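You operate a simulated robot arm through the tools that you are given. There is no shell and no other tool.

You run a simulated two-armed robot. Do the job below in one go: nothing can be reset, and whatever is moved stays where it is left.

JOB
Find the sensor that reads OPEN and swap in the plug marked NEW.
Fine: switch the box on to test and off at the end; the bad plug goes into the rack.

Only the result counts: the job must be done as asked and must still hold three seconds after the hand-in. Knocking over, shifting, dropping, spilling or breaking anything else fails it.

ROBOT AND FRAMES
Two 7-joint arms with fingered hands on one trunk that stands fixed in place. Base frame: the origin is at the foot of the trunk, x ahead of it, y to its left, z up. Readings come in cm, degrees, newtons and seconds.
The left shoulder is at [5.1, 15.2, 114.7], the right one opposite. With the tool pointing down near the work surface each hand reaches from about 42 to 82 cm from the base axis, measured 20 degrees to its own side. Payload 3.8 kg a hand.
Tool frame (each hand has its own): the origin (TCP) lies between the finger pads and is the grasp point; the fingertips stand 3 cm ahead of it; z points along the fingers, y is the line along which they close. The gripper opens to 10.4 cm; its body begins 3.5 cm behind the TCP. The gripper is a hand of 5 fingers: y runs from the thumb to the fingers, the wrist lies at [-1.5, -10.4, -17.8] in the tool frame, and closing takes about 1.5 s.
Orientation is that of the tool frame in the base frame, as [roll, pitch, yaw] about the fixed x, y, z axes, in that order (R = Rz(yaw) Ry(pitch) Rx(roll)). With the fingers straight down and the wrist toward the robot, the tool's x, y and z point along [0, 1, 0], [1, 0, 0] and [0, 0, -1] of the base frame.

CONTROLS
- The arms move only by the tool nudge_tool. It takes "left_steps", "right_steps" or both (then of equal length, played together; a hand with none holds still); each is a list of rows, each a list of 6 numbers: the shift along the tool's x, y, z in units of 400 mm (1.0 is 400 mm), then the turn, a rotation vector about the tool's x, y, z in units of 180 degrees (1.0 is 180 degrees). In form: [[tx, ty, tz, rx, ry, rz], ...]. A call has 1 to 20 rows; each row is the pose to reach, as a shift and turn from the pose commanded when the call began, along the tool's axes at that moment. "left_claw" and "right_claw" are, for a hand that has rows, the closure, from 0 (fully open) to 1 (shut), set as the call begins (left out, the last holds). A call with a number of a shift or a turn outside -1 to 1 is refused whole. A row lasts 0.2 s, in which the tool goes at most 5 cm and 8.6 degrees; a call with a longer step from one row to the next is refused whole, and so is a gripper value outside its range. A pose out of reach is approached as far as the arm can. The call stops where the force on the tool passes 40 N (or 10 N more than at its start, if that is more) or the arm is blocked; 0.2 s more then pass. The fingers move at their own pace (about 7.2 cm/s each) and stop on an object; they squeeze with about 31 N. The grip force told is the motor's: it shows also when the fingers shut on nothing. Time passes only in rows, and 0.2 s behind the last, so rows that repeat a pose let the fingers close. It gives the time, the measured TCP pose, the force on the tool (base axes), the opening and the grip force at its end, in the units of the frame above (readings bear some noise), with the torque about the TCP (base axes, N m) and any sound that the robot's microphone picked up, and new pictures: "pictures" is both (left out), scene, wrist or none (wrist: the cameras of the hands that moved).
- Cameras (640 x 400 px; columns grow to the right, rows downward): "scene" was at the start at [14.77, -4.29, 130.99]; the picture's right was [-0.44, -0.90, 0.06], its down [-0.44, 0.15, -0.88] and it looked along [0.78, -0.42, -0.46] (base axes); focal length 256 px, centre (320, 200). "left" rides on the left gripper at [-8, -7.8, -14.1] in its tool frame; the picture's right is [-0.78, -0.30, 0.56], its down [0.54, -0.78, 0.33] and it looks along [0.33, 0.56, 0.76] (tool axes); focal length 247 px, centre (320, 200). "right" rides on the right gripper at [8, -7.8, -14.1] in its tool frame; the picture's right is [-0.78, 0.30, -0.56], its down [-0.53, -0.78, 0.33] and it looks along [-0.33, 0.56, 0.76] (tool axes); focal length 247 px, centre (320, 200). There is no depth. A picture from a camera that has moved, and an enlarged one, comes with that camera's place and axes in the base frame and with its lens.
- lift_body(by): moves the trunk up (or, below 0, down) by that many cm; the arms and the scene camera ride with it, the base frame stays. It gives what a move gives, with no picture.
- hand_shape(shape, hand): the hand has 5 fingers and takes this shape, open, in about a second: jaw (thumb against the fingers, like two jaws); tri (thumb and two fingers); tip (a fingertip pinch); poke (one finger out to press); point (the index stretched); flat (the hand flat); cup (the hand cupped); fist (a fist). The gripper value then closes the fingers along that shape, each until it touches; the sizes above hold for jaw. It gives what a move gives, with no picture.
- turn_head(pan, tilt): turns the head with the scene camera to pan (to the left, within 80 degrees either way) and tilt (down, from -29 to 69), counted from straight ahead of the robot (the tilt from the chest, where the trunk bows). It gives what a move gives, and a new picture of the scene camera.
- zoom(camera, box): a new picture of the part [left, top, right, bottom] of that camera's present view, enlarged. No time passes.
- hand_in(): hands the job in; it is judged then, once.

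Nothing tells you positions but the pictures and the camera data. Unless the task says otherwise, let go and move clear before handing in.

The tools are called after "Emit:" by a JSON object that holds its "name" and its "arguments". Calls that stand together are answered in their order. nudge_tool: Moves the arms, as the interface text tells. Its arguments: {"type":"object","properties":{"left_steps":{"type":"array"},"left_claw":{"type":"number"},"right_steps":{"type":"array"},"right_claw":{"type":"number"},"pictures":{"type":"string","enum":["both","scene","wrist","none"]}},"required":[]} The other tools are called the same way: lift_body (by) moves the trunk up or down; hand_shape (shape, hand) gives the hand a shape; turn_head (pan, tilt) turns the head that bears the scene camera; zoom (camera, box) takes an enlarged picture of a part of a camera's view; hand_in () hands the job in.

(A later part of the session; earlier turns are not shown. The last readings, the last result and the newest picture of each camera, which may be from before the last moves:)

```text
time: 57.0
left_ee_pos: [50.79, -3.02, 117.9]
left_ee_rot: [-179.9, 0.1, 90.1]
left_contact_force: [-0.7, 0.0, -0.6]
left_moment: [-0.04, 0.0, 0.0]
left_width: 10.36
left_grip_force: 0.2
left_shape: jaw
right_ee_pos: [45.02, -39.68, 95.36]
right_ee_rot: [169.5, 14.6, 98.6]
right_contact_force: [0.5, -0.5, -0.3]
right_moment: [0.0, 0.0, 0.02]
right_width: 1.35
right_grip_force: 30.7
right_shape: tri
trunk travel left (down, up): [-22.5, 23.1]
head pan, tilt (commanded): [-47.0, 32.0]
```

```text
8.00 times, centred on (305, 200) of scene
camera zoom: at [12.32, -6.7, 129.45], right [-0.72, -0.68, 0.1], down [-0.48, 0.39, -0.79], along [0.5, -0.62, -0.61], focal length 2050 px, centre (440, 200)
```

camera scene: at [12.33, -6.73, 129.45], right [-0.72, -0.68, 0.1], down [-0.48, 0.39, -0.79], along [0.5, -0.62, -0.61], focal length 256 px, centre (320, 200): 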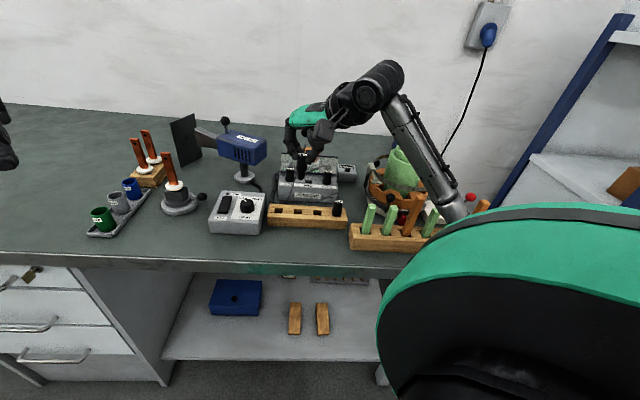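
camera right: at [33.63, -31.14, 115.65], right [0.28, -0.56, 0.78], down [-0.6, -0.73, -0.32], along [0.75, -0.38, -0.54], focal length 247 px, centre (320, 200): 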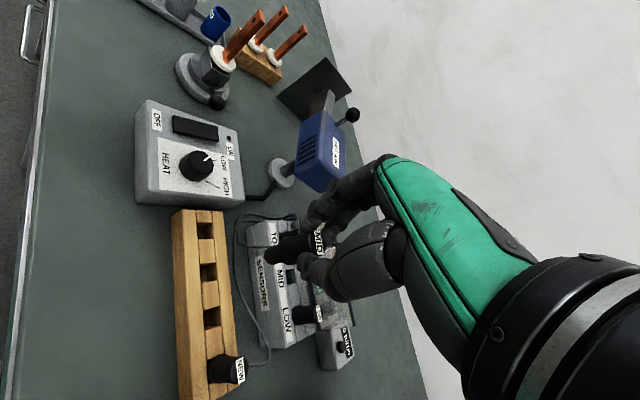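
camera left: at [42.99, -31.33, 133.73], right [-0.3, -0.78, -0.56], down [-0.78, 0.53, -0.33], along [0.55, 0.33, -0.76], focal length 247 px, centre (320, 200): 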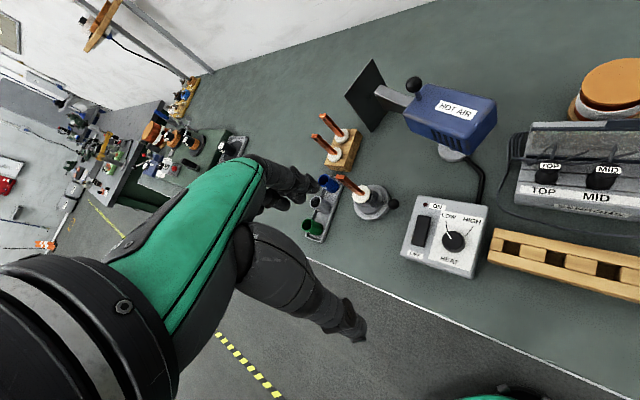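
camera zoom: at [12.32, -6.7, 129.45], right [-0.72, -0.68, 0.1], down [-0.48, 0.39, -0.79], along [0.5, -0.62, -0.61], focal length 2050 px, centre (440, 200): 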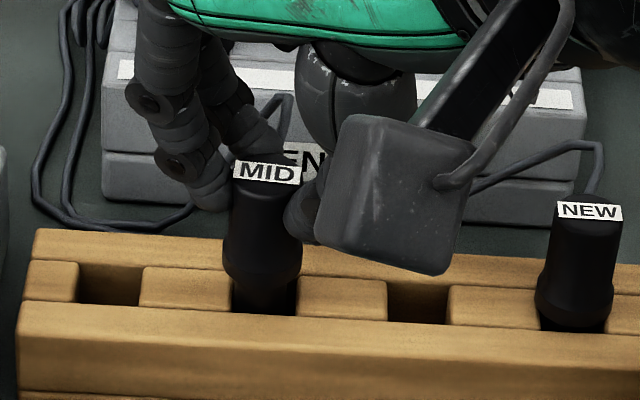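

Emit:
{"name": "nudge_tool", "arguments": {"right_steps": [[0.0016, -0.0011, 0.006, 0, 0, 0], [0.0032, -0.0022, 0.0119, 0, 0, 0], [0.0044, -0.0031, 0.0166, 0, 0, 0], [0.0054, -0.0038, 0.0202, 0, 0, 0], [0.0063, -0.0044, 0.0238, 0, 0, 0]], "pictures": "none"}}

Emit:
{"name": "zoom", "arguments": {"camera": "right", "box": [220, 170, 320, 270]}}

Emit:
{"name": "zoom", "arguments": {"camera": "scene", "box": [275, 175, 335, 225]}}

```text
time: 58.2
left_ee_pos: [50.64, -3.03, 117.72]
left_ee_rot: [-179.9, 0.2, 90.0]
left_contact_force: [-0.9, 0.1, -0.8]
left_moment: [-0.02, 0.03, 0.01]
left_width: 10.39
left_grip_force: 0.2
left_shape: jaw
right_ee_pos: [44.81, -39.72, 94.43]
right_ee_rot: [169.5, 14.7, 98.6]
right_contact_force: [1.9, -1.7, 0.3]
right_moment: [-0.09, -0.06, 0.01]
right_width: 1.34
right_grip_force: 31.0
right_shape: tri
trunk travel left (down, up): [-22.5, 23.1]
head pan, tilt (commanded): [-47.0, 32.0]
```

```text
4.00 times, centred on (270, 220) of right
camera zoom: at [33.16, -30.34, 104.33], right [0.28, -0.56, 0.78], down [-0.6, -0.73, -0.32], along [0.75, -0.38, -0.54], focal length 988 px, centre (520, 120)
```

zoom: 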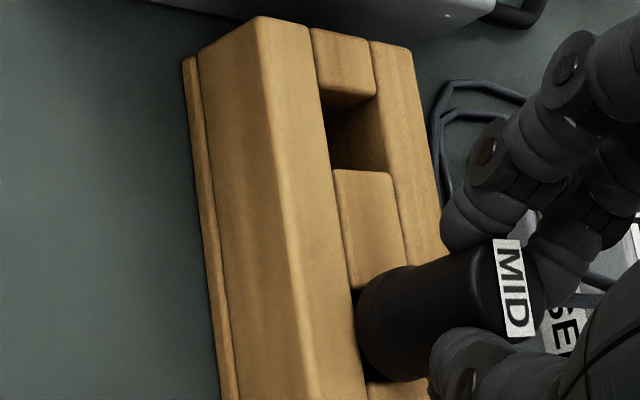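

```text
8.00 times, centred on (305, 200) of scene
camera zoom: at [12.33, -6.72, 129.45], right [-0.72, -0.68, 0.1], down [-0.48, 0.39, -0.79], along [0.5, -0.62, -0.61], focal length 2050 px, centre (440, 200)
```

zoom: 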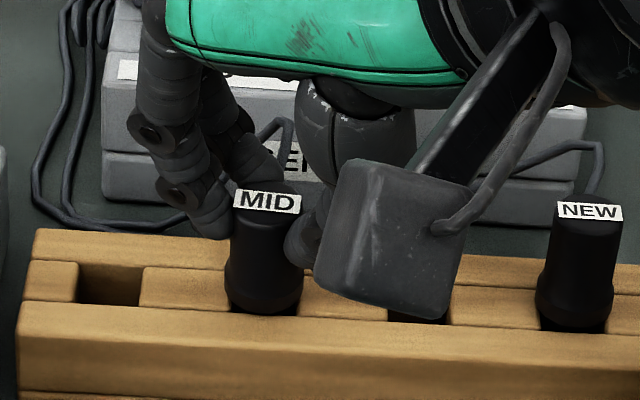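

Emit:
{"name": "nudge_tool", "arguments": {"right_steps": [[0.0013, -0.0009, 0.0048, 0, 0, 0], [0.0026, -0.0018, 0.0096, 0, 0, 0], [0.0026, -0.0018, 0.0096, 0, 0, 0]], "pictures": "none"}}

Emit:
{"name": "zoom", "arguments": {"camera": "scene", "box": [275, 175, 335, 225]}}

```text
time: 59.0
left_ee_pos: [50.78, -3.05, 117.9]
left_ee_rot: [-180.0, 0.0, 90.1]
left_contact_force: [0.4, -0.4, -0.3]
left_moment: [0.0, 0.0, 0.0]
left_width: 10.36
left_grip_force: 0.1
left_shape: jaw
right_ee_pos: [44.68, -39.6, 94.19]
right_ee_rot: [169.2, 14.9, 98.5]
right_contact_force: [1.9, -2.1, 13.1]
right_moment: [-0.13, -0.18, -0.03]
right_width: 1.39
right_grip_force: 30.8
right_shape: tri
trunk travel left (down, up): [-22.5, 23.1]
head pan, tilt (commanded): [-47.0, 32.0]
```

```text
8.00 times, centred on (305, 200) of scene
camera zoom: at [12.22, -6.62, 129.48], right [-0.72, -0.68, 0.1], down [-0.48, 0.39, -0.79], along [0.5, -0.62, -0.61], focal length 2050 px, centre (440, 200)
```

zoom: 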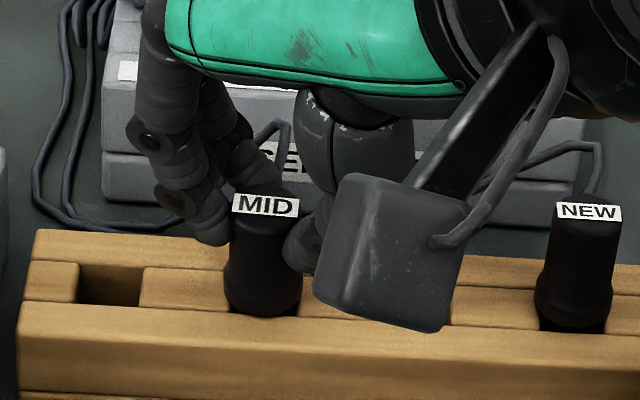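

The plug has bottomed in the rack. I'll ease the load and open the fingers.

Emit:
{"name": "nudge_tool", "arguments": {"right_steps": [[-0.0013, 0.0009, -0.0048, 0, 0, 0], [-0.0013, 0.0009, -0.0048, 0, 0, 0]], "right_claw": 1.0, "pictures": "none"}}

Emit:
{"name": "nudge_tool", "arguments": {"right_steps": [[0, 0, 0, 0, 0, 0], [0, 0, 0, 0, 0, 0], [0, 0, 0, 0, 0, 0], [0, 0, 0, 0, 0, 0]], "right_claw": 0.68, "pictures": "none"}}

Emit:
{"name": "zoom", "arguments": {"camera": "scene", "box": [275, 165, 345, 225]}}

Emit:
{"name": "zoom", "arguments": {"camera": "right", "box": [220, 150, 360, 290]}}

```text
time: 59.6
left_ee_pos: [50.61, -2.9, 117.77]
left_ee_rot: [-180.0, 0.1, 90.2]
left_contact_force: [0.9, 0.2, 0.2]
left_moment: [-0.01, 0.06, -0.01]
left_width: 10.37
left_grip_force: 0.1
left_shape: jaw
right_ee_pos: [44.79, -39.6, 94.05]
right_ee_rot: [169.6, 14.6, 98.7]
right_contact_force: [2.6, -1.3, 8.1]
right_moment: [-0.12, -0.2, -0.03]
right_width: 1.36
right_grip_force: 30.7
right_shape: tri
trunk travel left (down, up): [-22.5, 23.1]
head pan, tilt (commanded): [-47.0, 32.0]
```

```text
time: 60.6
left_ee_pos: [50.69, -2.96, 117.86]
left_ee_rot: [-179.9, 0.1, 90.0]
left_contact_force: [-0.3, 0.2, 0.2]
left_moment: [-0.02, 0.02, 0.01]
left_width: 10.36
left_grip_force: 0.1
left_shape: jaw
right_ee_pos: [44.75, -39.51, 94.1]
right_ee_rot: [169.4, 14.7, 98.6]
right_contact_force: [0.6, 0.4, -0.1]
right_moment: [0.0, 0.03, 0.03]
right_width: 3.32
right_grip_force: 0.1
right_shape: tri
trunk travel left (down, up): [-22.5, 23.1]
head pan, tilt (commanded): [-47.0, 32.0]
```

```text
6.67 times, centred on (310, 195) of scene
camera zoom: at [12.31, -6.7, 129.45], right [-0.72, -0.68, 0.1], down [-0.48, 0.39, -0.79], along [0.5, -0.62, -0.61], focal length 1708 px, centre (387, 233)
```

zoom: 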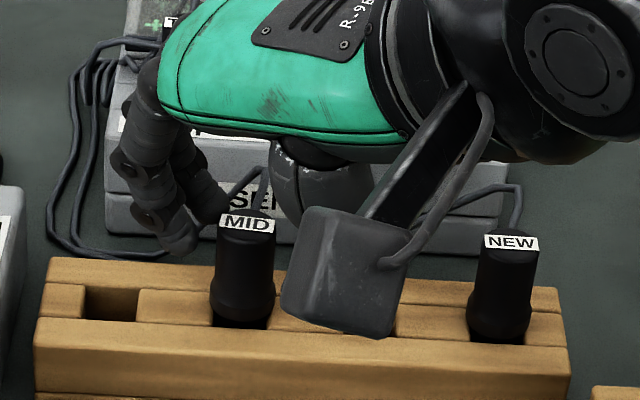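

```text
2.86 times, centred on (290, 220) of right
camera zoom: at [33.15, -30.32, 104.13], right [0.28, -0.56, 0.78], down [-0.6, -0.73, -0.32], along [0.75, -0.38, -0.54], focal length 706 px, centre (406, 143)
```

zoom: 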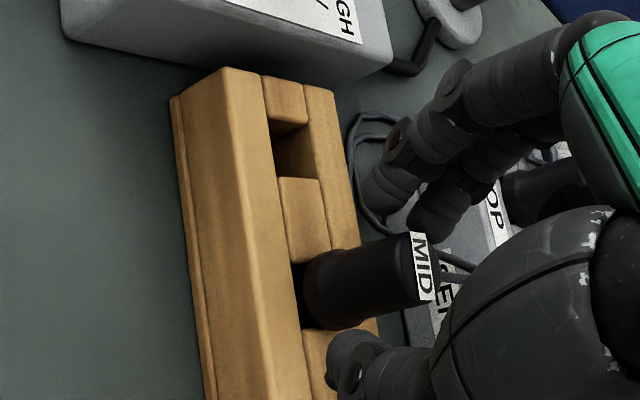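

The bad plug stands seated in the rack and the hand is free of it. Next I'll lift clear and set up for the NEW plug at u=5.57, v=60.95, with a smaller hand lean so it hangs straighter.

Emit:
{"name": "nudge_tool", "arguments": {"right_steps": [[-0.0127, 0.0089, -0.0476, 0, 0, 0], [-0.0317, 0.0221, -0.1189, 0, 0, 0], [-0.054, 0.0376, -0.2021, 0, 0, 0], [-0.054, 0.0376, -0.2021, 0, 0, 0]], "pictures": "none"}}

Emit:
{"name": "zoom", "arguments": {"camera": "scene", "box": [255, 150, 365, 240]}}

Emit:
{"name": "zoom", "arguments": {"camera": "right", "box": [160, 130, 360, 390]}}

```text
time: 61.6
left_ee_pos: [50.66, -3.04, 117.86]
left_ee_rot: [-179.8, 0.1, 90.1]
left_contact_force: [0.4, -0.4, 1.0]
left_moment: [-0.01, 0.01, -0.05]
left_width: 10.36
left_grip_force: 0.0
left_shape: jaw
right_ee_pos: [44.93, -39.58, 102.63]
right_ee_rot: [169.5, 14.6, 98.6]
right_contact_force: [0.2, 0.6, 0.2]
right_moment: [-0.01, -0.01, 0.0]
right_width: 3.3
right_grip_force: 0.0
right_shape: tri
trunk travel left (down, up): [-22.5, 23.1]
head pan, tilt (commanded): [-47.0, 32.0]
```

```text
4.44 times, centred on (310, 195) of scene
camera zoom: at [12.31, -6.7, 129.45], right [-0.72, -0.68, 0.1], down [-0.48, 0.39, -0.79], along [0.5, -0.62, -0.61], focal length 1139 px, centre (364, 222)
```

zoom: 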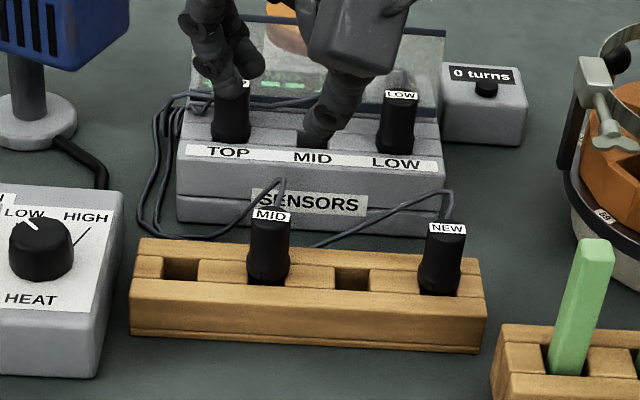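

```text
1.54 times, centred on (260, 260) of right
camera zoom: at [33.28, -30.28, 112.6], right [0.28, -0.56, 0.78], down [-0.6, -0.73, -0.32], along [0.75, -0.38, -0.54], focal length 380 px, centre (412, 108)
```

zoom: 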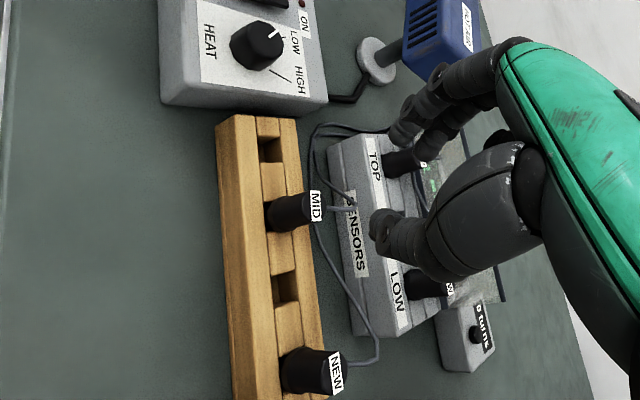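

Emit:
{"name": "nudge_tool", "arguments": {"right_steps": [[-0.0531, -0.0586, 0.0032, 0.0085, 0.0121, 0], [-0.1061, -0.1173, 0.0064, 0.017, 0.0243, 0], [-0.1592, -0.1759, 0.0096, 0.0255, 0.0364, 0], [-0.1592, -0.1759, 0.0096, 0.0255, 0.0364, 0]], "right_claw": 0.7, "pictures": "none"}}

Emit:
{"name": "nudge_tool", "arguments": {"right_steps": [[0, 0, 0, 0, 0, -0.0278], [0, 0, 0, 0, 0, -0.0556], [0, 0, 0, 0, 0, -0.0556]], "pictures": "both"}}

Emit:
{"name": "zoom", "arguments": {"camera": "scene", "box": [280, 130, 390, 240]}}

Emit:
{"name": "zoom", "arguments": {"camera": "right", "box": [180, 130, 380, 330]}}

```text
time: 62.6
left_ee_pos: [50.82, -3.04, 117.9]
left_ee_rot: [-179.9, 0.0, 90.1]
left_contact_force: [-0.7, -0.4, 0.2]
left_moment: [0.0, 0.02, 0.0]
left_width: 10.4
left_grip_force: 0.1
left_shape: jaw
right_ee_pos: [38.97, -46.98, 102.71]
right_ee_rot: [174.3, 8.1, 99.6]
right_contact_force: [-0.3, -0.3, 0.4]
right_moment: [-0.02, 0.02, -0.02]
right_width: 3.15
right_grip_force: 0.1
right_shape: tri
trunk travel left (down, up): [-22.5, 23.1]
head pan, tilt (commanded): [-47.0, 32.0]
```

```text
time: 63.4
left_ee_pos: [50.78, -2.95, 117.88]
left_ee_rot: [-179.9, 0.0, 90.1]
left_contact_force: [0.0, 0.1, -0.5]
left_moment: [-0.01, 0.01, -0.01]
left_width: 10.38
left_grip_force: 0.1
left_shape: jaw
right_ee_pos: [39.03, -47.08, 102.73]
right_ee_rot: [175.8, 9.1, 109.8]
right_contact_force: [0.7, 0.1, 0.1]
right_moment: [-0.02, -0.03, 0.03]
right_width: 3.15
right_grip_force: 0.0
right_shape: tri
trunk travel left (down, up): [-22.5, 23.1]
head pan, tilt (commanded): [-47.0, 32.0]
camera scene: at [12.3, -6.69, 129.45], right [-0.72, -0.68, 0.1], down [-0.48, 0.39, -0.79], along [0.5, -0.62, -0.61], focal length 256 px, centre (320, 200)
camera right: at [27.45, -40.51, 114.75], right [0.47, -0.55, 0.69], down [-0.51, -0.81, -0.3], along [0.72, -0.21, -0.66], focal length 247 px, centre (320, 200)
```

scene: 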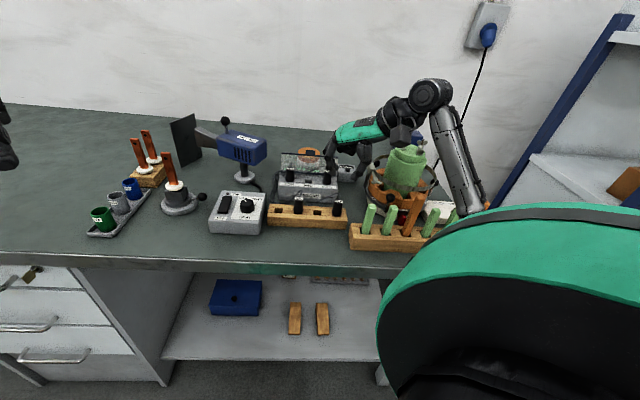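
right: 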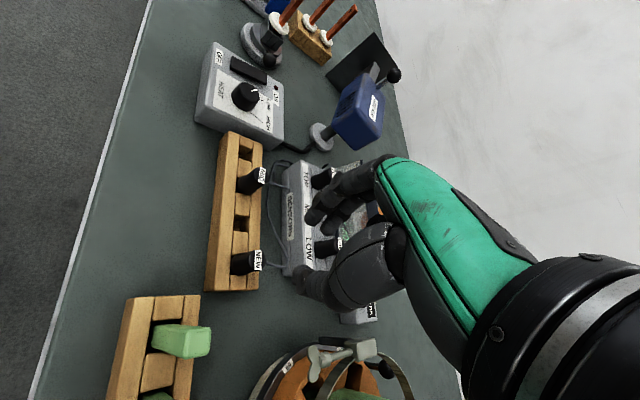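

```text
3.64 times, centred on (335, 185) of scene
camera zoom: at [12.3, -6.69, 129.45], right [-0.72, -0.68, 0.1], down [-0.48, 0.39, -0.79], along [0.5, -0.62, -0.61], focal length 932 px, centre (266, 254)
```

zoom: 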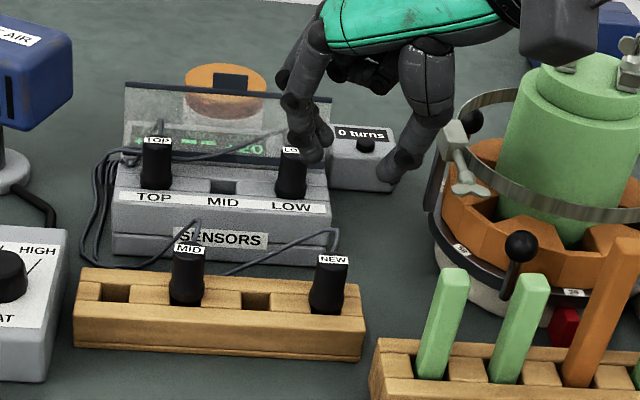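

```text
2.00 times, centred on (280, 230) of right
camera zoom: at [27.45, -40.51, 114.75], right [0.47, -0.55, 0.69], down [-0.51, -0.81, -0.3], along [0.72, -0.21, -0.66], focal length 494 px, centre (400, 140)
```

zoom: 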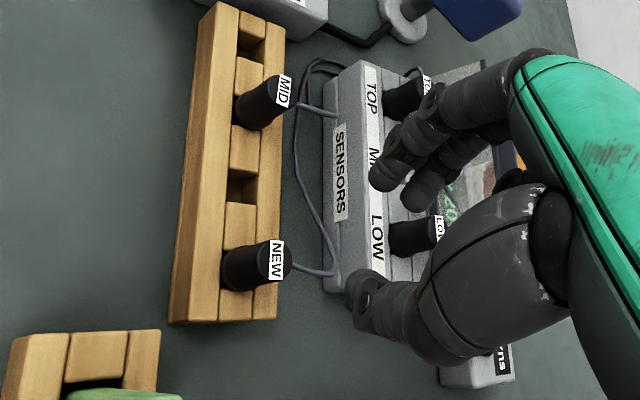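

Everything lines up for the NEW plug. I'll go down to just above its top, then check.

Emit:
{"name": "nudge_tool", "arguments": {"right_steps": [[0.0084, -0.0039, 0.0525, 0, 0, 0], [0.0169, -0.0077, 0.105, 0, 0, 0], [0.0253, -0.0116, 0.1576, 0, 0, 0], [0.0253, -0.0116, 0.1576, 0, 0, 0]], "pictures": "none"}}

Emit:
{"name": "zoom", "arguments": {"camera": "scene", "box": [300, 160, 380, 230]}}

Emit:
{"name": "zoom", "arguments": {"camera": "right", "box": [220, 150, 370, 300]}}

```text
time: 64.4
left_ee_pos: [50.7, -2.83, 117.74]
left_ee_rot: [-179.9, 0.1, 90.0]
left_contact_force: [-1.0, 0.8, -0.6]
left_moment: [0.01, 0.01, 0.01]
left_width: 10.39
left_grip_force: 0.0
left_shape: jaw
right_ee_pos: [39.26, -47.18, 96.12]
right_ee_rot: [175.7, 9.1, 109.6]
right_contact_force: [0.3, 0.7, 0.5]
right_moment: [-0.01, 0.0, -0.03]
right_width: 3.13
right_grip_force: 0.0
right_shape: tri
trunk travel left (down, up): [-22.5, 23.1]
head pan, tilt (commanded): [-47.0, 32.0]
```

```text
5.71 times, centred on (340, 195) of scene
camera zoom: at [12.31, -6.7, 129.45], right [-0.72, -0.68, 0.1], down [-0.48, 0.39, -0.79], along [0.5, -0.62, -0.61], focal length 1464 px, centre (206, 229)
```

zoom: 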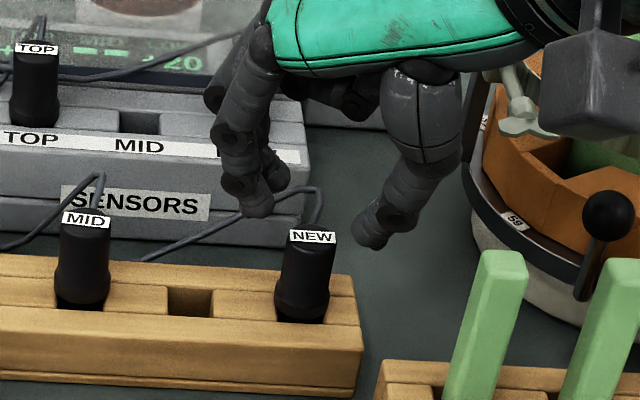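

```text
2.67 times, centred on (295, 225) of right
camera zoom: at [27.6, -40.64, 108.18], right [0.47, -0.55, 0.69], down [-0.51, -0.81, -0.3], along [0.72, -0.21, -0.66], focal length 659 px, centre (387, 133)
```

zoom: 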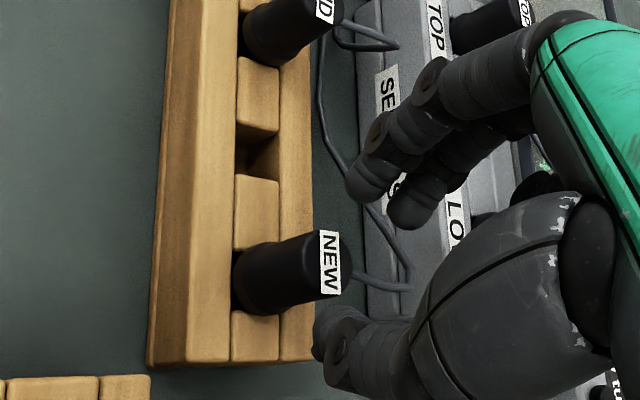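

Emit:
{"name": "nudge_tool", "arguments": {"right_steps": [[0.0067, -0.0014, 0.0191, 0, 0, 0], [0.0097, -0.0028, 0.0382, 0, 0, 0], [0.0125, -0.004, 0.0547, 0, 0, 0], [0.0125, -0.004, 0.0547, 0, 0, 0]], "pictures": "none"}}

Emit:
{"name": "zoom", "arguments": {"camera": "right", "box": [220, 150, 370, 300]}}

Emit:
{"name": "zoom", "arguments": {"camera": "scene", "box": [300, 160, 380, 230]}}

```text
time: 65.4
left_ee_pos: [50.82, -2.91, 117.88]
left_ee_rot: [-179.9, 0.1, 90.1]
left_contact_force: [0.6, -0.6, 0.1]
left_moment: [-0.03, 0.01, 0.03]
left_width: 10.36
left_grip_force: 0.0
left_shape: jaw
right_ee_pos: [39.11, -47.06, 93.97]
right_ee_rot: [175.8, 9.1, 109.5]
right_contact_force: [-0.3, 0.5, -0.1]
right_moment: [0.03, 0.0, -0.02]
right_width: 3.17
right_grip_force: 0.1
right_shape: tri
trunk travel left (down, up): [-22.5, 23.1]
head pan, tilt (commanded): [-47.0, 32.0]
```

```text
2.67 times, centred on (295, 225) of right
camera zoom: at [27.53, -40.52, 105.96], right [0.47, -0.55, 0.69], down [-0.51, -0.81, -0.3], along [0.72, -0.21, -0.66], focal length 659 px, centre (387, 133)
```

zoom: 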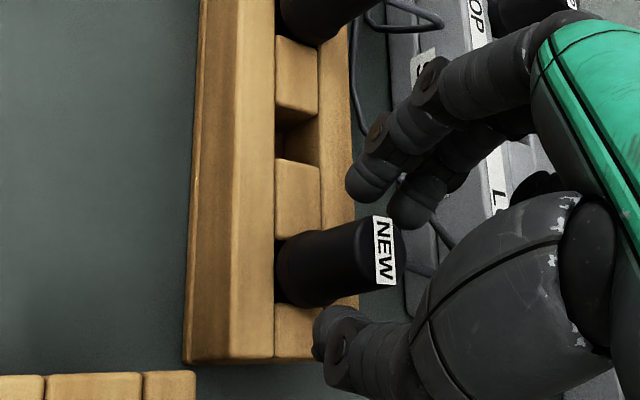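

```text
5.71 times, centred on (340, 195) of scene
camera zoom: at [12.31, -6.7, 129.45], right [-0.72, -0.68, 0.1], down [-0.48, 0.39, -0.79], along [0.5, -0.62, -0.61], focal length 1464 px, centre (206, 229)
```

zoom: 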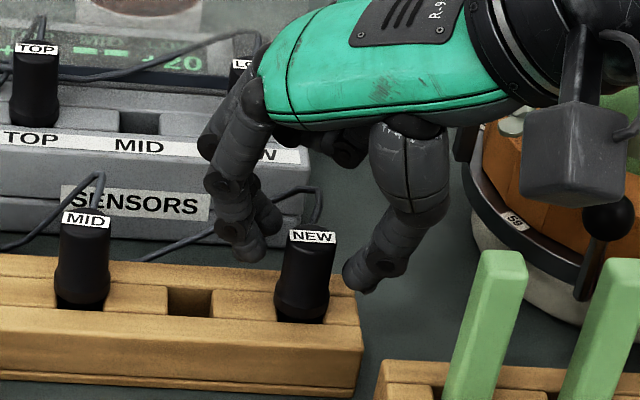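

The plug is centred between thumb and fingers. Closing.

Emit:
{"name": "nudge_tool", "arguments": {"right_steps": [[0, 0, 0, 0, 0, 0], [0, 0, 0, 0, 0, 0], [0, 0, 0, 0, 0, 0], [0, 0, 0, 0, 0, 0], [0, 0, 0, 0, 0, 0], [0, 0, 0, 0, 0, 0]], "right_claw": 1.0, "pictures": "none"}}

Emit:
{"name": "zoom", "arguments": {"camera": "right", "box": [220, 150, 370, 300]}}

Emit:
{"name": "zoom", "arguments": {"camera": "scene", "box": [300, 160, 380, 230]}}

```text
time: 66.8
left_ee_pos: [50.78, -2.94, 117.84]
left_ee_rot: [-180.0, 0.2, 90.2]
left_contact_force: [0.2, 0.2, -0.5]
left_moment: [0.01, 0.01, 0.0]
left_width: 10.37
left_grip_force: 0.0
left_shape: jaw
right_ee_pos: [39.11, -47.11, 94.01]
right_ee_rot: [175.7, 9.1, 109.6]
right_contact_force: [-0.5, 0.1, -0.1]
right_moment: [-0.02, 0.04, 0.02]
right_width: 1.23
right_grip_force: 30.9
right_shape: tri
trunk travel left (down, up): [-22.5, 23.1]
head pan, tilt (commanded): [-47.0, 32.0]
```

```text
2.67 times, centred on (295, 225) of right
camera zoom: at [27.53, -40.54, 105.97], right [0.47, -0.55, 0.69], down [-0.51, -0.81, -0.3], along [0.72, -0.21, -0.66], focal length 659 px, centre (387, 133)
```

zoom: 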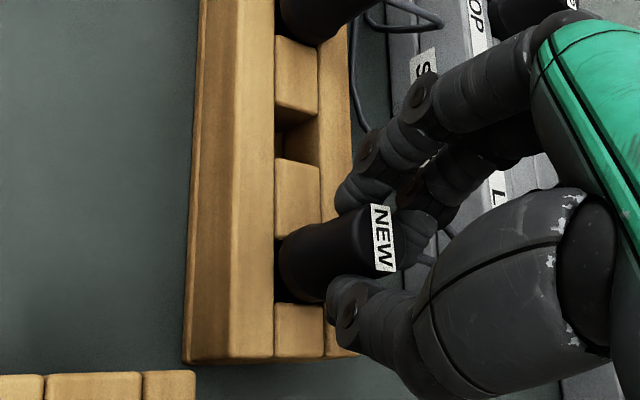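

```text
5.71 times, centred on (340, 195) of scene
camera zoom: at [12.3, -6.71, 129.45], right [-0.72, -0.68, 0.1], down [-0.48, 0.39, -0.79], along [0.5, -0.62, -0.61], focal length 1464 px, centre (206, 229)
```

zoom: 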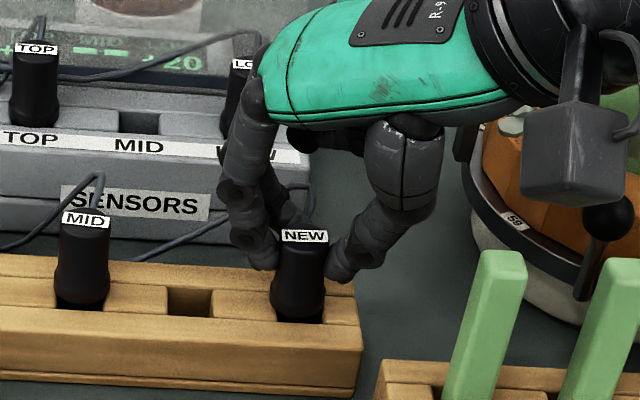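

Emit:
{"name": "nudge_tool", "arguments": {"right_steps": [[-0.002, 0.0009, -0.0123, 0, 0, 0], [-0.0059, 0.0027, -0.0369, 0, 0, 0], [-0.0119, 0.0054, -0.0739, 0, 0, 0], [-0.0218, 0.01, -0.1354, 0, 0, 0], [-0.0336, 0.0154, -0.2092, 0, 0, 0], [-0.0475, 0.0217, -0.2954, 0, 0, 0], [-0.0475, 0.0217, -0.2954, 0, 0, 0]], "pictures": "none"}}

Emit:
{"name": "zoom", "arguments": {"camera": "scene", "box": [270, 100, 390, 220]}}

Emit:
{"name": "zoom", "arguments": {"camera": "right", "box": [220, 150, 370, 300]}}

```text
time: 68.4
left_ee_pos: [50.68, -2.98, 117.71]
left_ee_rot: [-179.9, 0.1, 90.0]
left_contact_force: [0.7, 0.3, 0.1]
left_moment: [-0.02, 0.02, 0.01]
left_width: 10.4
left_grip_force: 0.1
left_shape: jaw
right_ee_pos: [39.15, -46.91, 106.06]
right_ee_rot: [175.8, 9.0, 109.6]
right_contact_force: [0.1, 0.2, -1.3]
right_moment: [0.0, 0.01, 0.01]
right_width: 1.17
right_grip_force: 30.7
right_shape: tri
trunk travel left (down, up): [-22.5, 23.1]
head pan, tilt (commanded): [-47.0, 32.0]
```

```text
3.33 times, centred on (330, 160) of scene
camera zoom: at [12.31, -6.71, 129.45], right [-0.72, -0.68, 0.1], down [-0.48, 0.39, -0.79], along [0.5, -0.62, -0.61], focal length 854 px, centre (287, 333)
```

zoom: 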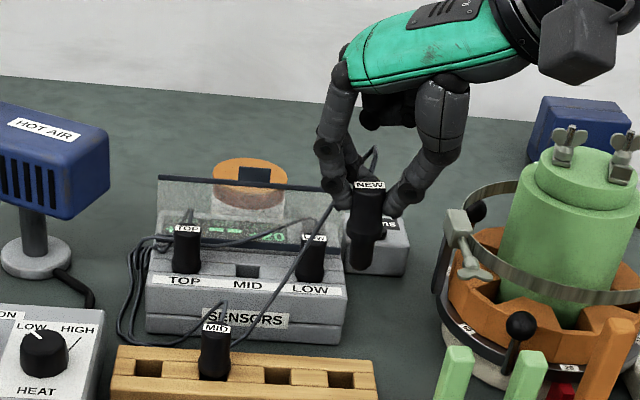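

```text
2.67 times, centred on (295, 225) of right
camera zoom: at [27.55, -40.46, 118.12], right [0.47, -0.55, 0.69], down [-0.51, -0.81, -0.3], along [0.72, -0.21, -0.66], focal length 659 px, centre (387, 133)
```

zoom: 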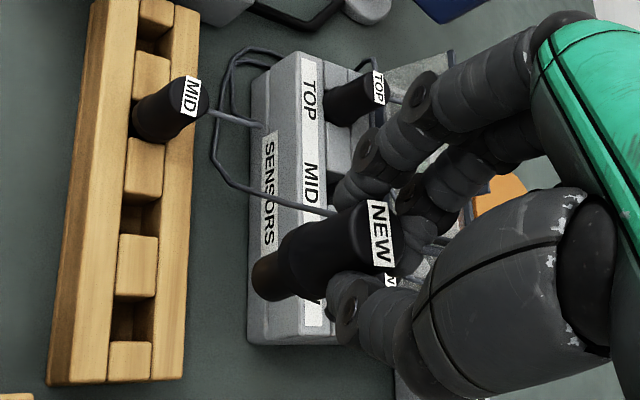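

Emit:
{"name": "zoom", "arguments": {"camera": "scene", "box": [320, 120, 370, 190]}}

Emit:
{"name": "zoom", "arguments": {"camera": "right", "box": [270, 200, 340, 280]}}

```text
5.71 times, centred on (345, 155) of scene
camera zoom: at [12.31, -6.71, 129.45], right [-0.72, -0.68, 0.1], down [-0.48, 0.39, -0.79], along [0.5, -0.62, -0.61], focal length 1464 px, centre (177, 457)
```

zoom: 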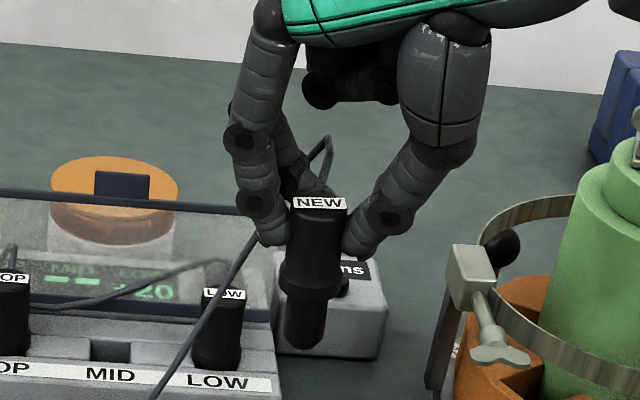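

```text
5.00 times, centred on (305, 240) of right
camera zoom: at [27.55, -40.46, 118.12], right [0.47, -0.55, 0.69], down [-0.51, -0.81, -0.3], along [0.72, -0.21, -0.66], focal length 1235 px, centre (395, 0)
```

zoom: 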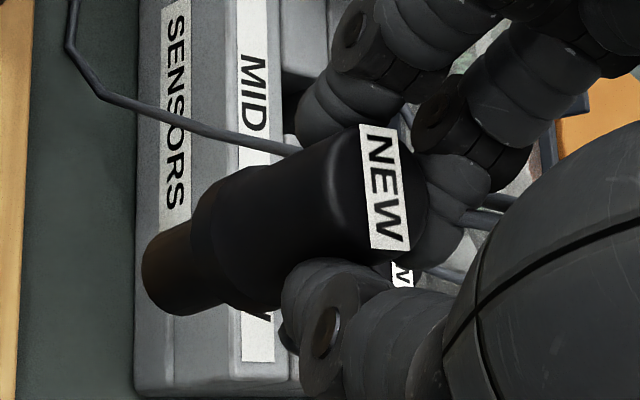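

NEW is out, hanging with a slight sideways tilt (about 4 degrees). I'll rotate the hand to straighten it while carrying it over the empty MID socket.

Emit:
{"name": "nudge_tool", "arguments": {"right_steps": [[-0.0396, 0.0648, 0.0111, -0.005, 0.0023, 0.001], [-0.0793, 0.1295, 0.0223, -0.0099, 0.0046, 0.002], [-0.1189, 0.1943, 0.0334, -0.0149, 0.0069, 0.0029], [-0.1585, 0.259, 0.0445, -0.0198, 0.0092, 0.0039], [-0.1585, 0.259, 0.0445, -0.0198, 0.0092, 0.0039]], "pictures": "none"}}

Emit:
{"name": "zoom", "arguments": {"camera": "scene", "box": [265, 110, 355, 190]}}

Emit:
{"name": "zoom", "arguments": {"camera": "right", "box": [200, 160, 350, 300]}}

```text
time: 69.6
left_ee_pos: [50.75, -2.98, 117.74]
left_ee_rot: [179.9, 0.0, 90.1]
left_contact_force: [-0.4, 0.7, 0.7]
left_moment: [0.0, 0.02, -0.01]
left_width: 10.38
left_grip_force: 0.0
left_shape: jaw
right_ee_pos: [50.94, -49.6, 106.21]
right_ee_rot: [172.2, 7.4, 109.1]
right_contact_force: [0.1, -0.1, -0.6]
right_moment: [-0.01, -0.02, -0.01]
right_width: 1.13
right_grip_force: 31.1
right_shape: tri
trunk travel left (down, up): [-22.5, 23.1]
head pan, tilt (commanded): [-47.0, 32.0]
```

```text
5.00 times, centred on (310, 150) of scene
camera zoom: at [12.27, -6.7, 129.45], right [-0.72, -0.68, 0.1], down [-0.48, 0.39, -0.79], along [0.5, -0.62, -0.61], focal length 1281 px, centre (370, 450)
```

zoom: 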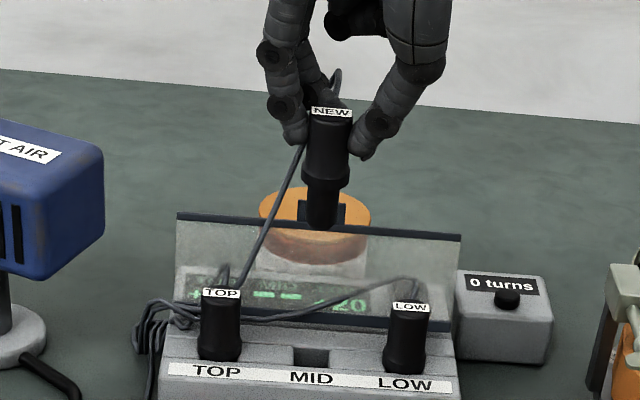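

```text
2.86 times, centred on (275, 230) of right
camera zoom: at [38.78, -43.51, 117.96], right [0.43, -0.58, 0.69], down [-0.49, -0.79, -0.36], along [0.76, -0.18, -0.63], focal length 706 px, centre (449, 114)
```

zoom: 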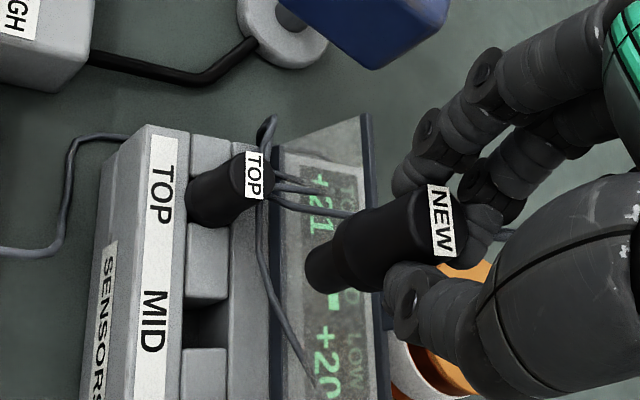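

The plug hangs straight now. I'll take close zooms to measure the last offsets between the stem and the socket.

Emit:
{"name": "zoom", "arguments": {"camera": "right", "box": [235, 195, 365, 285]}}

Emit:
{"name": "zoom", "arguments": {"camera": "scene", "box": [290, 125, 340, 185]}}

```text
4.44 times, centred on (300, 240) of right
camera zoom: at [38.78, -43.51, 117.96], right [0.43, -0.58, 0.69], down [-0.49, -0.79, -0.36], along [0.76, -0.18, -0.63], focal length 1098 px, centre (409, 22)
```

zoom: 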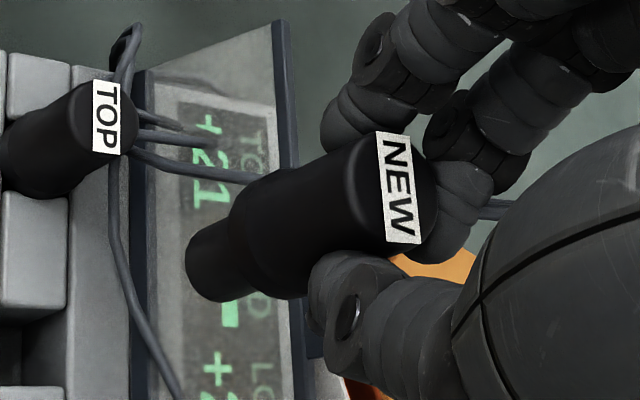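

```text
6.67 times, centred on (315, 155) of scene
camera zoom: at [12.27, -6.7, 129.45], right [-0.72, -0.68, 0.1], down [-0.48, 0.39, -0.79], along [0.5, -0.62, -0.61], focal length 1708 px, centre (353, 500)
```

zoom: 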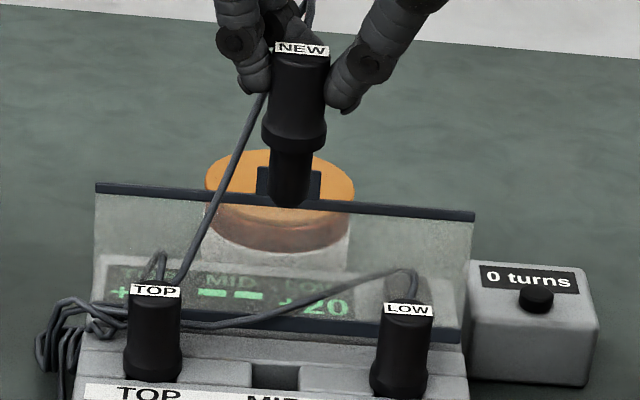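

Socket centre is at about u=-1.41, v=71.05, and the stem is within 2–3 mm of it. I'll correct by that and lower to about 1 cm above the socket.

Emit:
{"name": "nudge_tool", "arguments": {"right_steps": [[0.0085, -0.0089, 0.0528, 0, 0, 0], [0.0169, -0.0178, 0.1056, 0, 0, 0], [0.0254, -0.0267, 0.1584, 0, 0, 0], [0.0254, -0.0267, 0.1584, 0, 0, 0]], "pictures": "none"}}

Emit:
{"name": "zoom", "arguments": {"camera": "right", "box": [235, 195, 365, 285]}}

Emit:
{"name": "zoom", "arguments": {"camera": "scene", "box": [285, 145, 335, 195]}}

```text
time: 70.6
left_ee_pos: [50.78, -3.02, 117.92]
left_ee_rot: [-180.0, 0.1, 90.0]
left_contact_force: [0.7, -0.9, 0.4]
left_moment: [0.0, -0.01, 0.02]
left_width: 10.38
left_grip_force: 0.2
left_shape: jaw
right_ee_pos: [50.71, -49.12, 99.57]
right_ee_rot: [172.1, 7.3, 109.2]
right_contact_force: [0.6, -1.0, -0.5]
right_moment: [0.0, 0.01, 0.01]
right_width: 1.16
right_grip_force: 31.2
right_shape: tri
trunk travel left (down, up): [-22.5, 23.1]
head pan, tilt (commanded): [-47.0, 32.0]
```

```text
4.44 times, centred on (300, 240) of right
camera zoom: at [38.52, -43.23, 111.34], right [0.43, -0.58, 0.69], down [-0.49, -0.79, -0.36], along [0.76, -0.18, -0.63], focal length 1098 px, centre (409, 22)
```

zoom: 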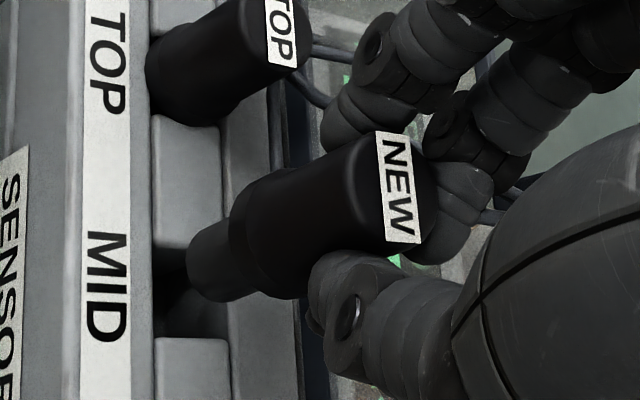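

```text
8.00 times, centred on (310, 170) of scene
camera zoom: at [12.31, -6.7, 129.45], right [-0.72, -0.68, 0.1], down [-0.48, 0.39, -0.79], along [0.5, -0.62, -0.61], focal length 2050 px, centre (400, 440)
```

zoom: 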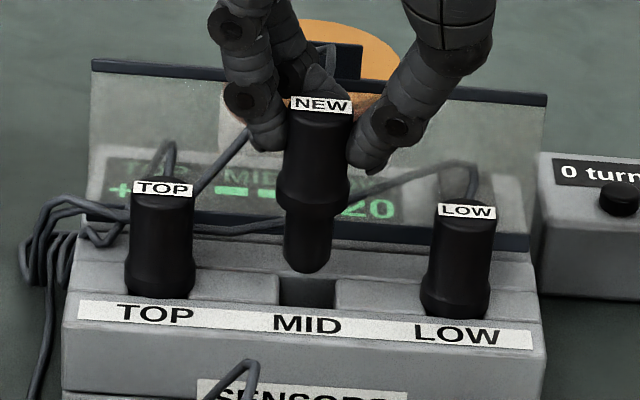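

Only about 2 mm right is needed. I'll nudge that and lower onto the socket, watching the force.

Emit:
{"name": "nudge_tool", "arguments": {"right_steps": [[-0.0042, -0.003, 0.0001, 0, 0, 0], [-0.0032, -0.004, 0.0075, 0, 0, 0], [-0.0022, -0.005, 0.0149, 0, 0, 0], [-0.0013, -0.006, 0.0222, 0, 0, 0], [-0.0013, -0.006, 0.0222, 0, 0, 0]], "pictures": "none"}}

Emit:
{"name": "zoom", "arguments": {"camera": "right", "box": [235, 195, 365, 285]}}

Emit:
{"name": "zoom", "arguments": {"camera": "scene", "box": [285, 145, 335, 195]}}

```text
time: 71.8
left_ee_pos: [50.74, -3.01, 117.91]
left_ee_rot: [-179.9, 0.1, 90.1]
left_contact_force: [-0.6, 0.7, 0.0]
left_moment: [0.02, 0.02, -0.01]
left_width: 10.4
left_grip_force: 0.0
left_shape: jaw
right_ee_pos: [50.63, -49.5, 98.69]
right_ee_rot: [172.1, 7.3, 109.2]
right_contact_force: [-0.6, 0.0, -0.9]
right_moment: [0.01, 0.01, -0.02]
right_width: 1.15
right_grip_force: 30.7
right_shape: tri
trunk travel left (down, up): [-22.5, 23.1]
head pan, tilt (commanded): [-47.0, 32.0]
```

```text
4.44 times, centred on (300, 240) of right
camera zoom: at [38.49, -43.55, 110.39], right [0.43, -0.58, 0.69], down [-0.49, -0.79, -0.36], along [0.76, -0.18, -0.63], focal length 1098 px, centre (409, 22)
```

zoom: 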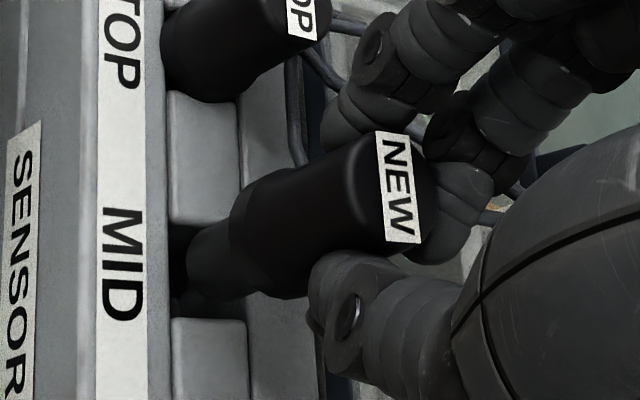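

```text
8.00 times, centred on (310, 170) of scene
camera zoom: at [12.32, -6.7, 129.45], right [-0.72, -0.68, 0.1], down [-0.48, 0.39, -0.79], along [0.5, -0.62, -0.61], focal length 2050 px, centre (400, 440)
```

zoom: 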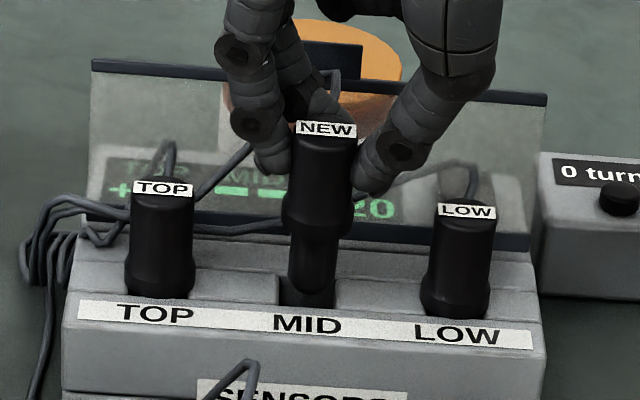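

Emit:
{"name": "nudge_tool", "arguments": {"right_steps": [[0.0013, -0.0004, 0.0049, 0, 0, 0], [0.002, -0.0007, 0.0099, 0, 0, 0], [0.002, -0.0007, 0.0099, 0, 0, 0]], "pictures": "none"}}

Emit:
{"name": "zoom", "arguments": {"camera": "right", "box": [235, 195, 365, 285]}}

Emit:
{"name": "zoom", "arguments": {"camera": "scene", "box": [285, 145, 335, 195]}}

```text
time: 72.6
left_ee_pos: [50.68, -3.03, 117.87]
left_ee_rot: [-179.8, 0.1, 90.1]
left_contact_force: [0.3, 0.0, 0.2]
left_moment: [0.0, 0.0, -0.01]
left_width: 10.39
left_grip_force: 0.0
left_shape: jaw
right_ee_pos: [50.62, -49.52, 98.1]
right_ee_rot: [172.1, 7.3, 109.2]
right_contact_force: [0.6, 0.0, 0.0]
right_moment: [0.01, -0.01, 0.02]
right_width: 1.13
right_grip_force: 31.3
right_shape: tri
trunk travel left (down, up): [-22.5, 23.1]
head pan, tilt (commanded): [-47.0, 32.0]
```

```text
4.44 times, centred on (300, 240) of right
camera zoom: at [38.49, -43.59, 109.92], right [0.43, -0.58, 0.69], down [-0.49, -0.79, -0.36], along [0.76, -0.18, -0.63], focal length 1098 px, centre (409, 22)
```

zoom: 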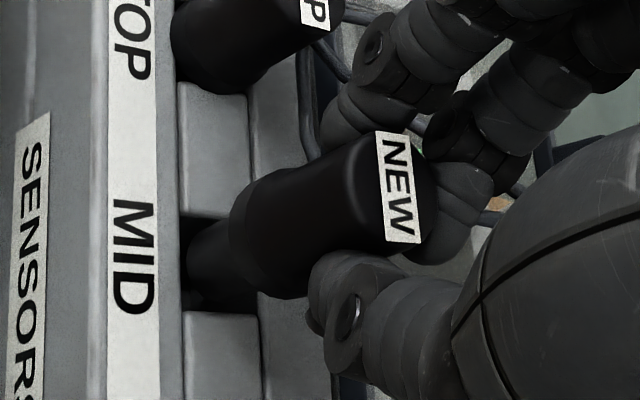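

```text
8.00 times, centred on (310, 170) of scene
camera zoom: at [12.32, -6.7, 129.45], right [-0.72, -0.68, 0.1], down [-0.48, 0.39, -0.79], along [0.5, -0.62, -0.61], focal length 2050 px, centre (400, 440)
```

zoom: 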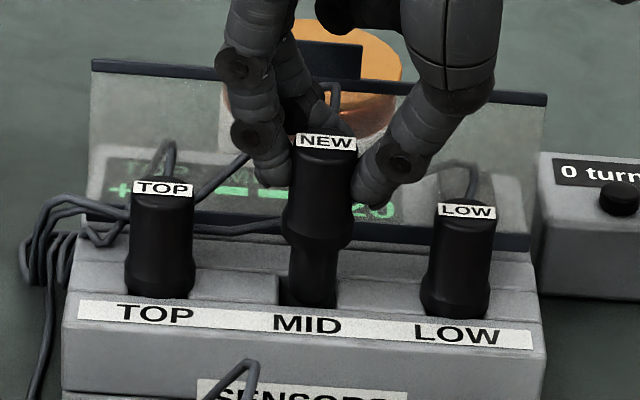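

Emit:
{"name": "nudge_tool", "arguments": {"right_steps": [[0.0018, 0.0006, 0.0075, 0, 0, 0], [0.0027, -0.0004, 0.0148, 0, 0, 0], [0.0037, -0.0014, 0.0222, 0, 0, 0], [0.0037, -0.0014, 0.0222, 0, 0, 0]], "pictures": "none"}}

Emit:
{"name": "zoom", "arguments": {"camera": "right", "box": [235, 195, 365, 285]}}

Emit:
{"name": "zoom", "arguments": {"camera": "scene", "box": [285, 145, 335, 195]}}

```text
time: 73.6
left_ee_pos: [50.73, -3.02, 117.78]
left_ee_rot: [-180.0, 0.2, 90.1]
left_contact_force: [-0.1, 1.0, 0.1]
left_moment: [0.0, -0.02, -0.01]
left_width: 10.37
left_grip_force: 0.2
left_shape: jaw
right_ee_pos: [50.78, -49.57, 97.36]
right_ee_rot: [172.0, 7.4, 109.1]
right_contact_force: [1.8, -1.3, -0.6]
right_moment: [-0.02, -0.06, 0.01]
right_width: 1.16
right_grip_force: 31.1
right_shape: tri
trunk travel left (down, up): [-22.5, 23.1]
head pan, tilt (commanded): [-47.0, 32.0]
```

```text
4.44 times, centred on (300, 240) of right
camera zoom: at [38.55, -43.57, 109.04], right [0.43, -0.58, 0.69], down [-0.49, -0.79, -0.36], along [0.76, -0.18, -0.63], focal length 1098 px, centre (409, 22)
```

zoom: 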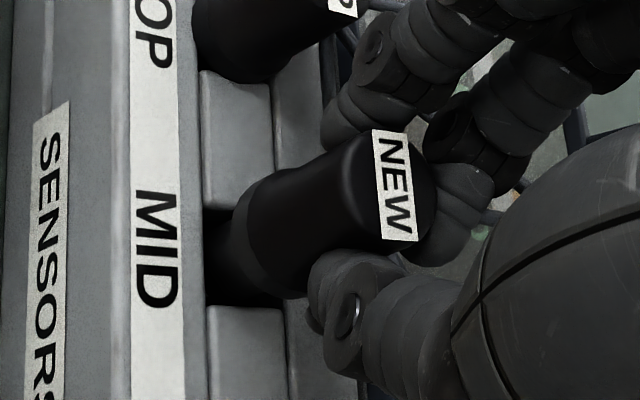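

```text
8.00 times, centred on (310, 170) of scene
camera zoom: at [12.33, -6.71, 129.45], right [-0.72, -0.68, 0.1], down [-0.48, 0.39, -0.79], along [0.5, -0.62, -0.61], focal length 2050 px, centre (400, 440)
```

zoom: 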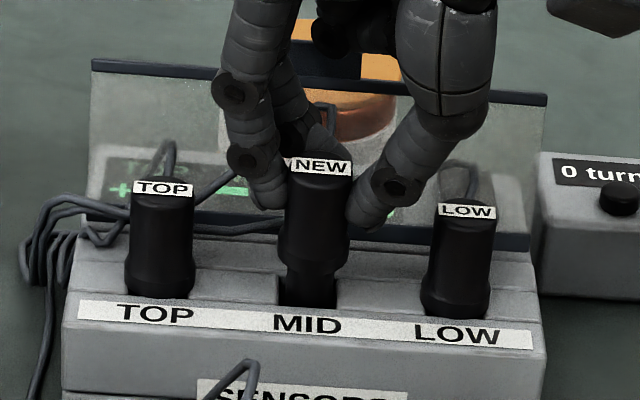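

The stem is inside the socket, lightly touching its front wall. I'll shift a hair backward and keep pressing it down.

Emit:
{"name": "nudge_tool", "arguments": {"right_steps": [[-0.0017, 0.0002, 0.008, 0, 0, 0], [-0.0007, -0.0008, 0.0153, 0, 0, 0], [0.0003, -0.0018, 0.0227, 0, 0, 0], [0.0003, -0.0018, 0.0227, 0, 0, 0]], "pictures": "none"}}

Emit:
{"name": "zoom", "arguments": {"camera": "right", "box": [235, 195, 365, 285]}}

Emit:
{"name": "zoom", "arguments": {"camera": "scene", "box": [285, 145, 335, 195]}}

```text
time: 74.6
left_ee_pos: [50.73, -2.91, 117.84]
left_ee_rot: [-179.9, 0.1, 90.0]
left_contact_force: [0.0, 1.1, 0.1]
left_moment: [0.02, -0.01, -0.01]
left_width: 10.39
left_grip_force: 0.1
left_shape: jaw
right_ee_pos: [50.83, -49.62, 96.47]
right_ee_rot: [172.2, 7.4, 109.1]
right_contact_force: [1.4, -1.1, -0.5]
right_moment: [-0.03, -0.06, -0.02]
right_width: 1.14
right_grip_force: 31.3
right_shape: tri
trunk travel left (down, up): [-22.5, 23.1]
head pan, tilt (commanded): [-47.0, 32.0]
```

```text
4.44 times, centred on (300, 240) of right
camera zoom: at [38.66, -43.61, 108.16], right [0.43, -0.58, 0.69], down [-0.49, -0.79, -0.36], along [0.76, -0.18, -0.63], focal length 1098 px, centre (409, 22)
```

zoom: 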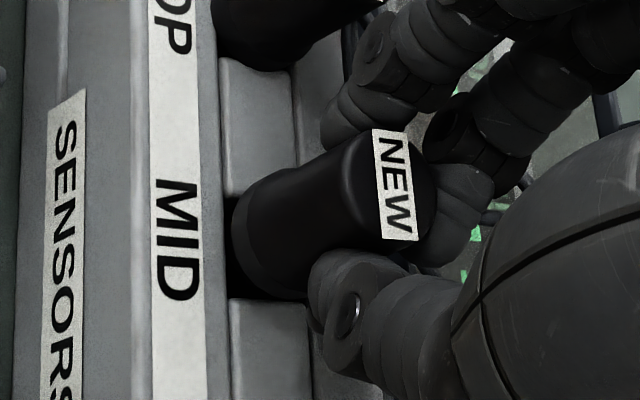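

```text
8.00 times, centred on (310, 170) of scene
camera zoom: at [12.33, -6.71, 129.45], right [-0.72, -0.68, 0.1], down [-0.48, 0.39, -0.79], along [0.5, -0.62, -0.61], focal length 2050 px, centre (400, 440)
```

zoom: 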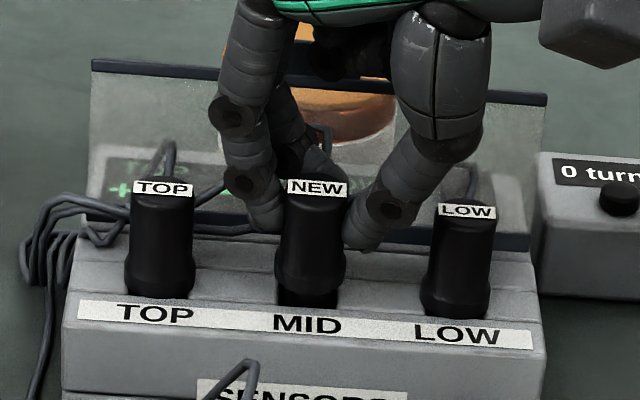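

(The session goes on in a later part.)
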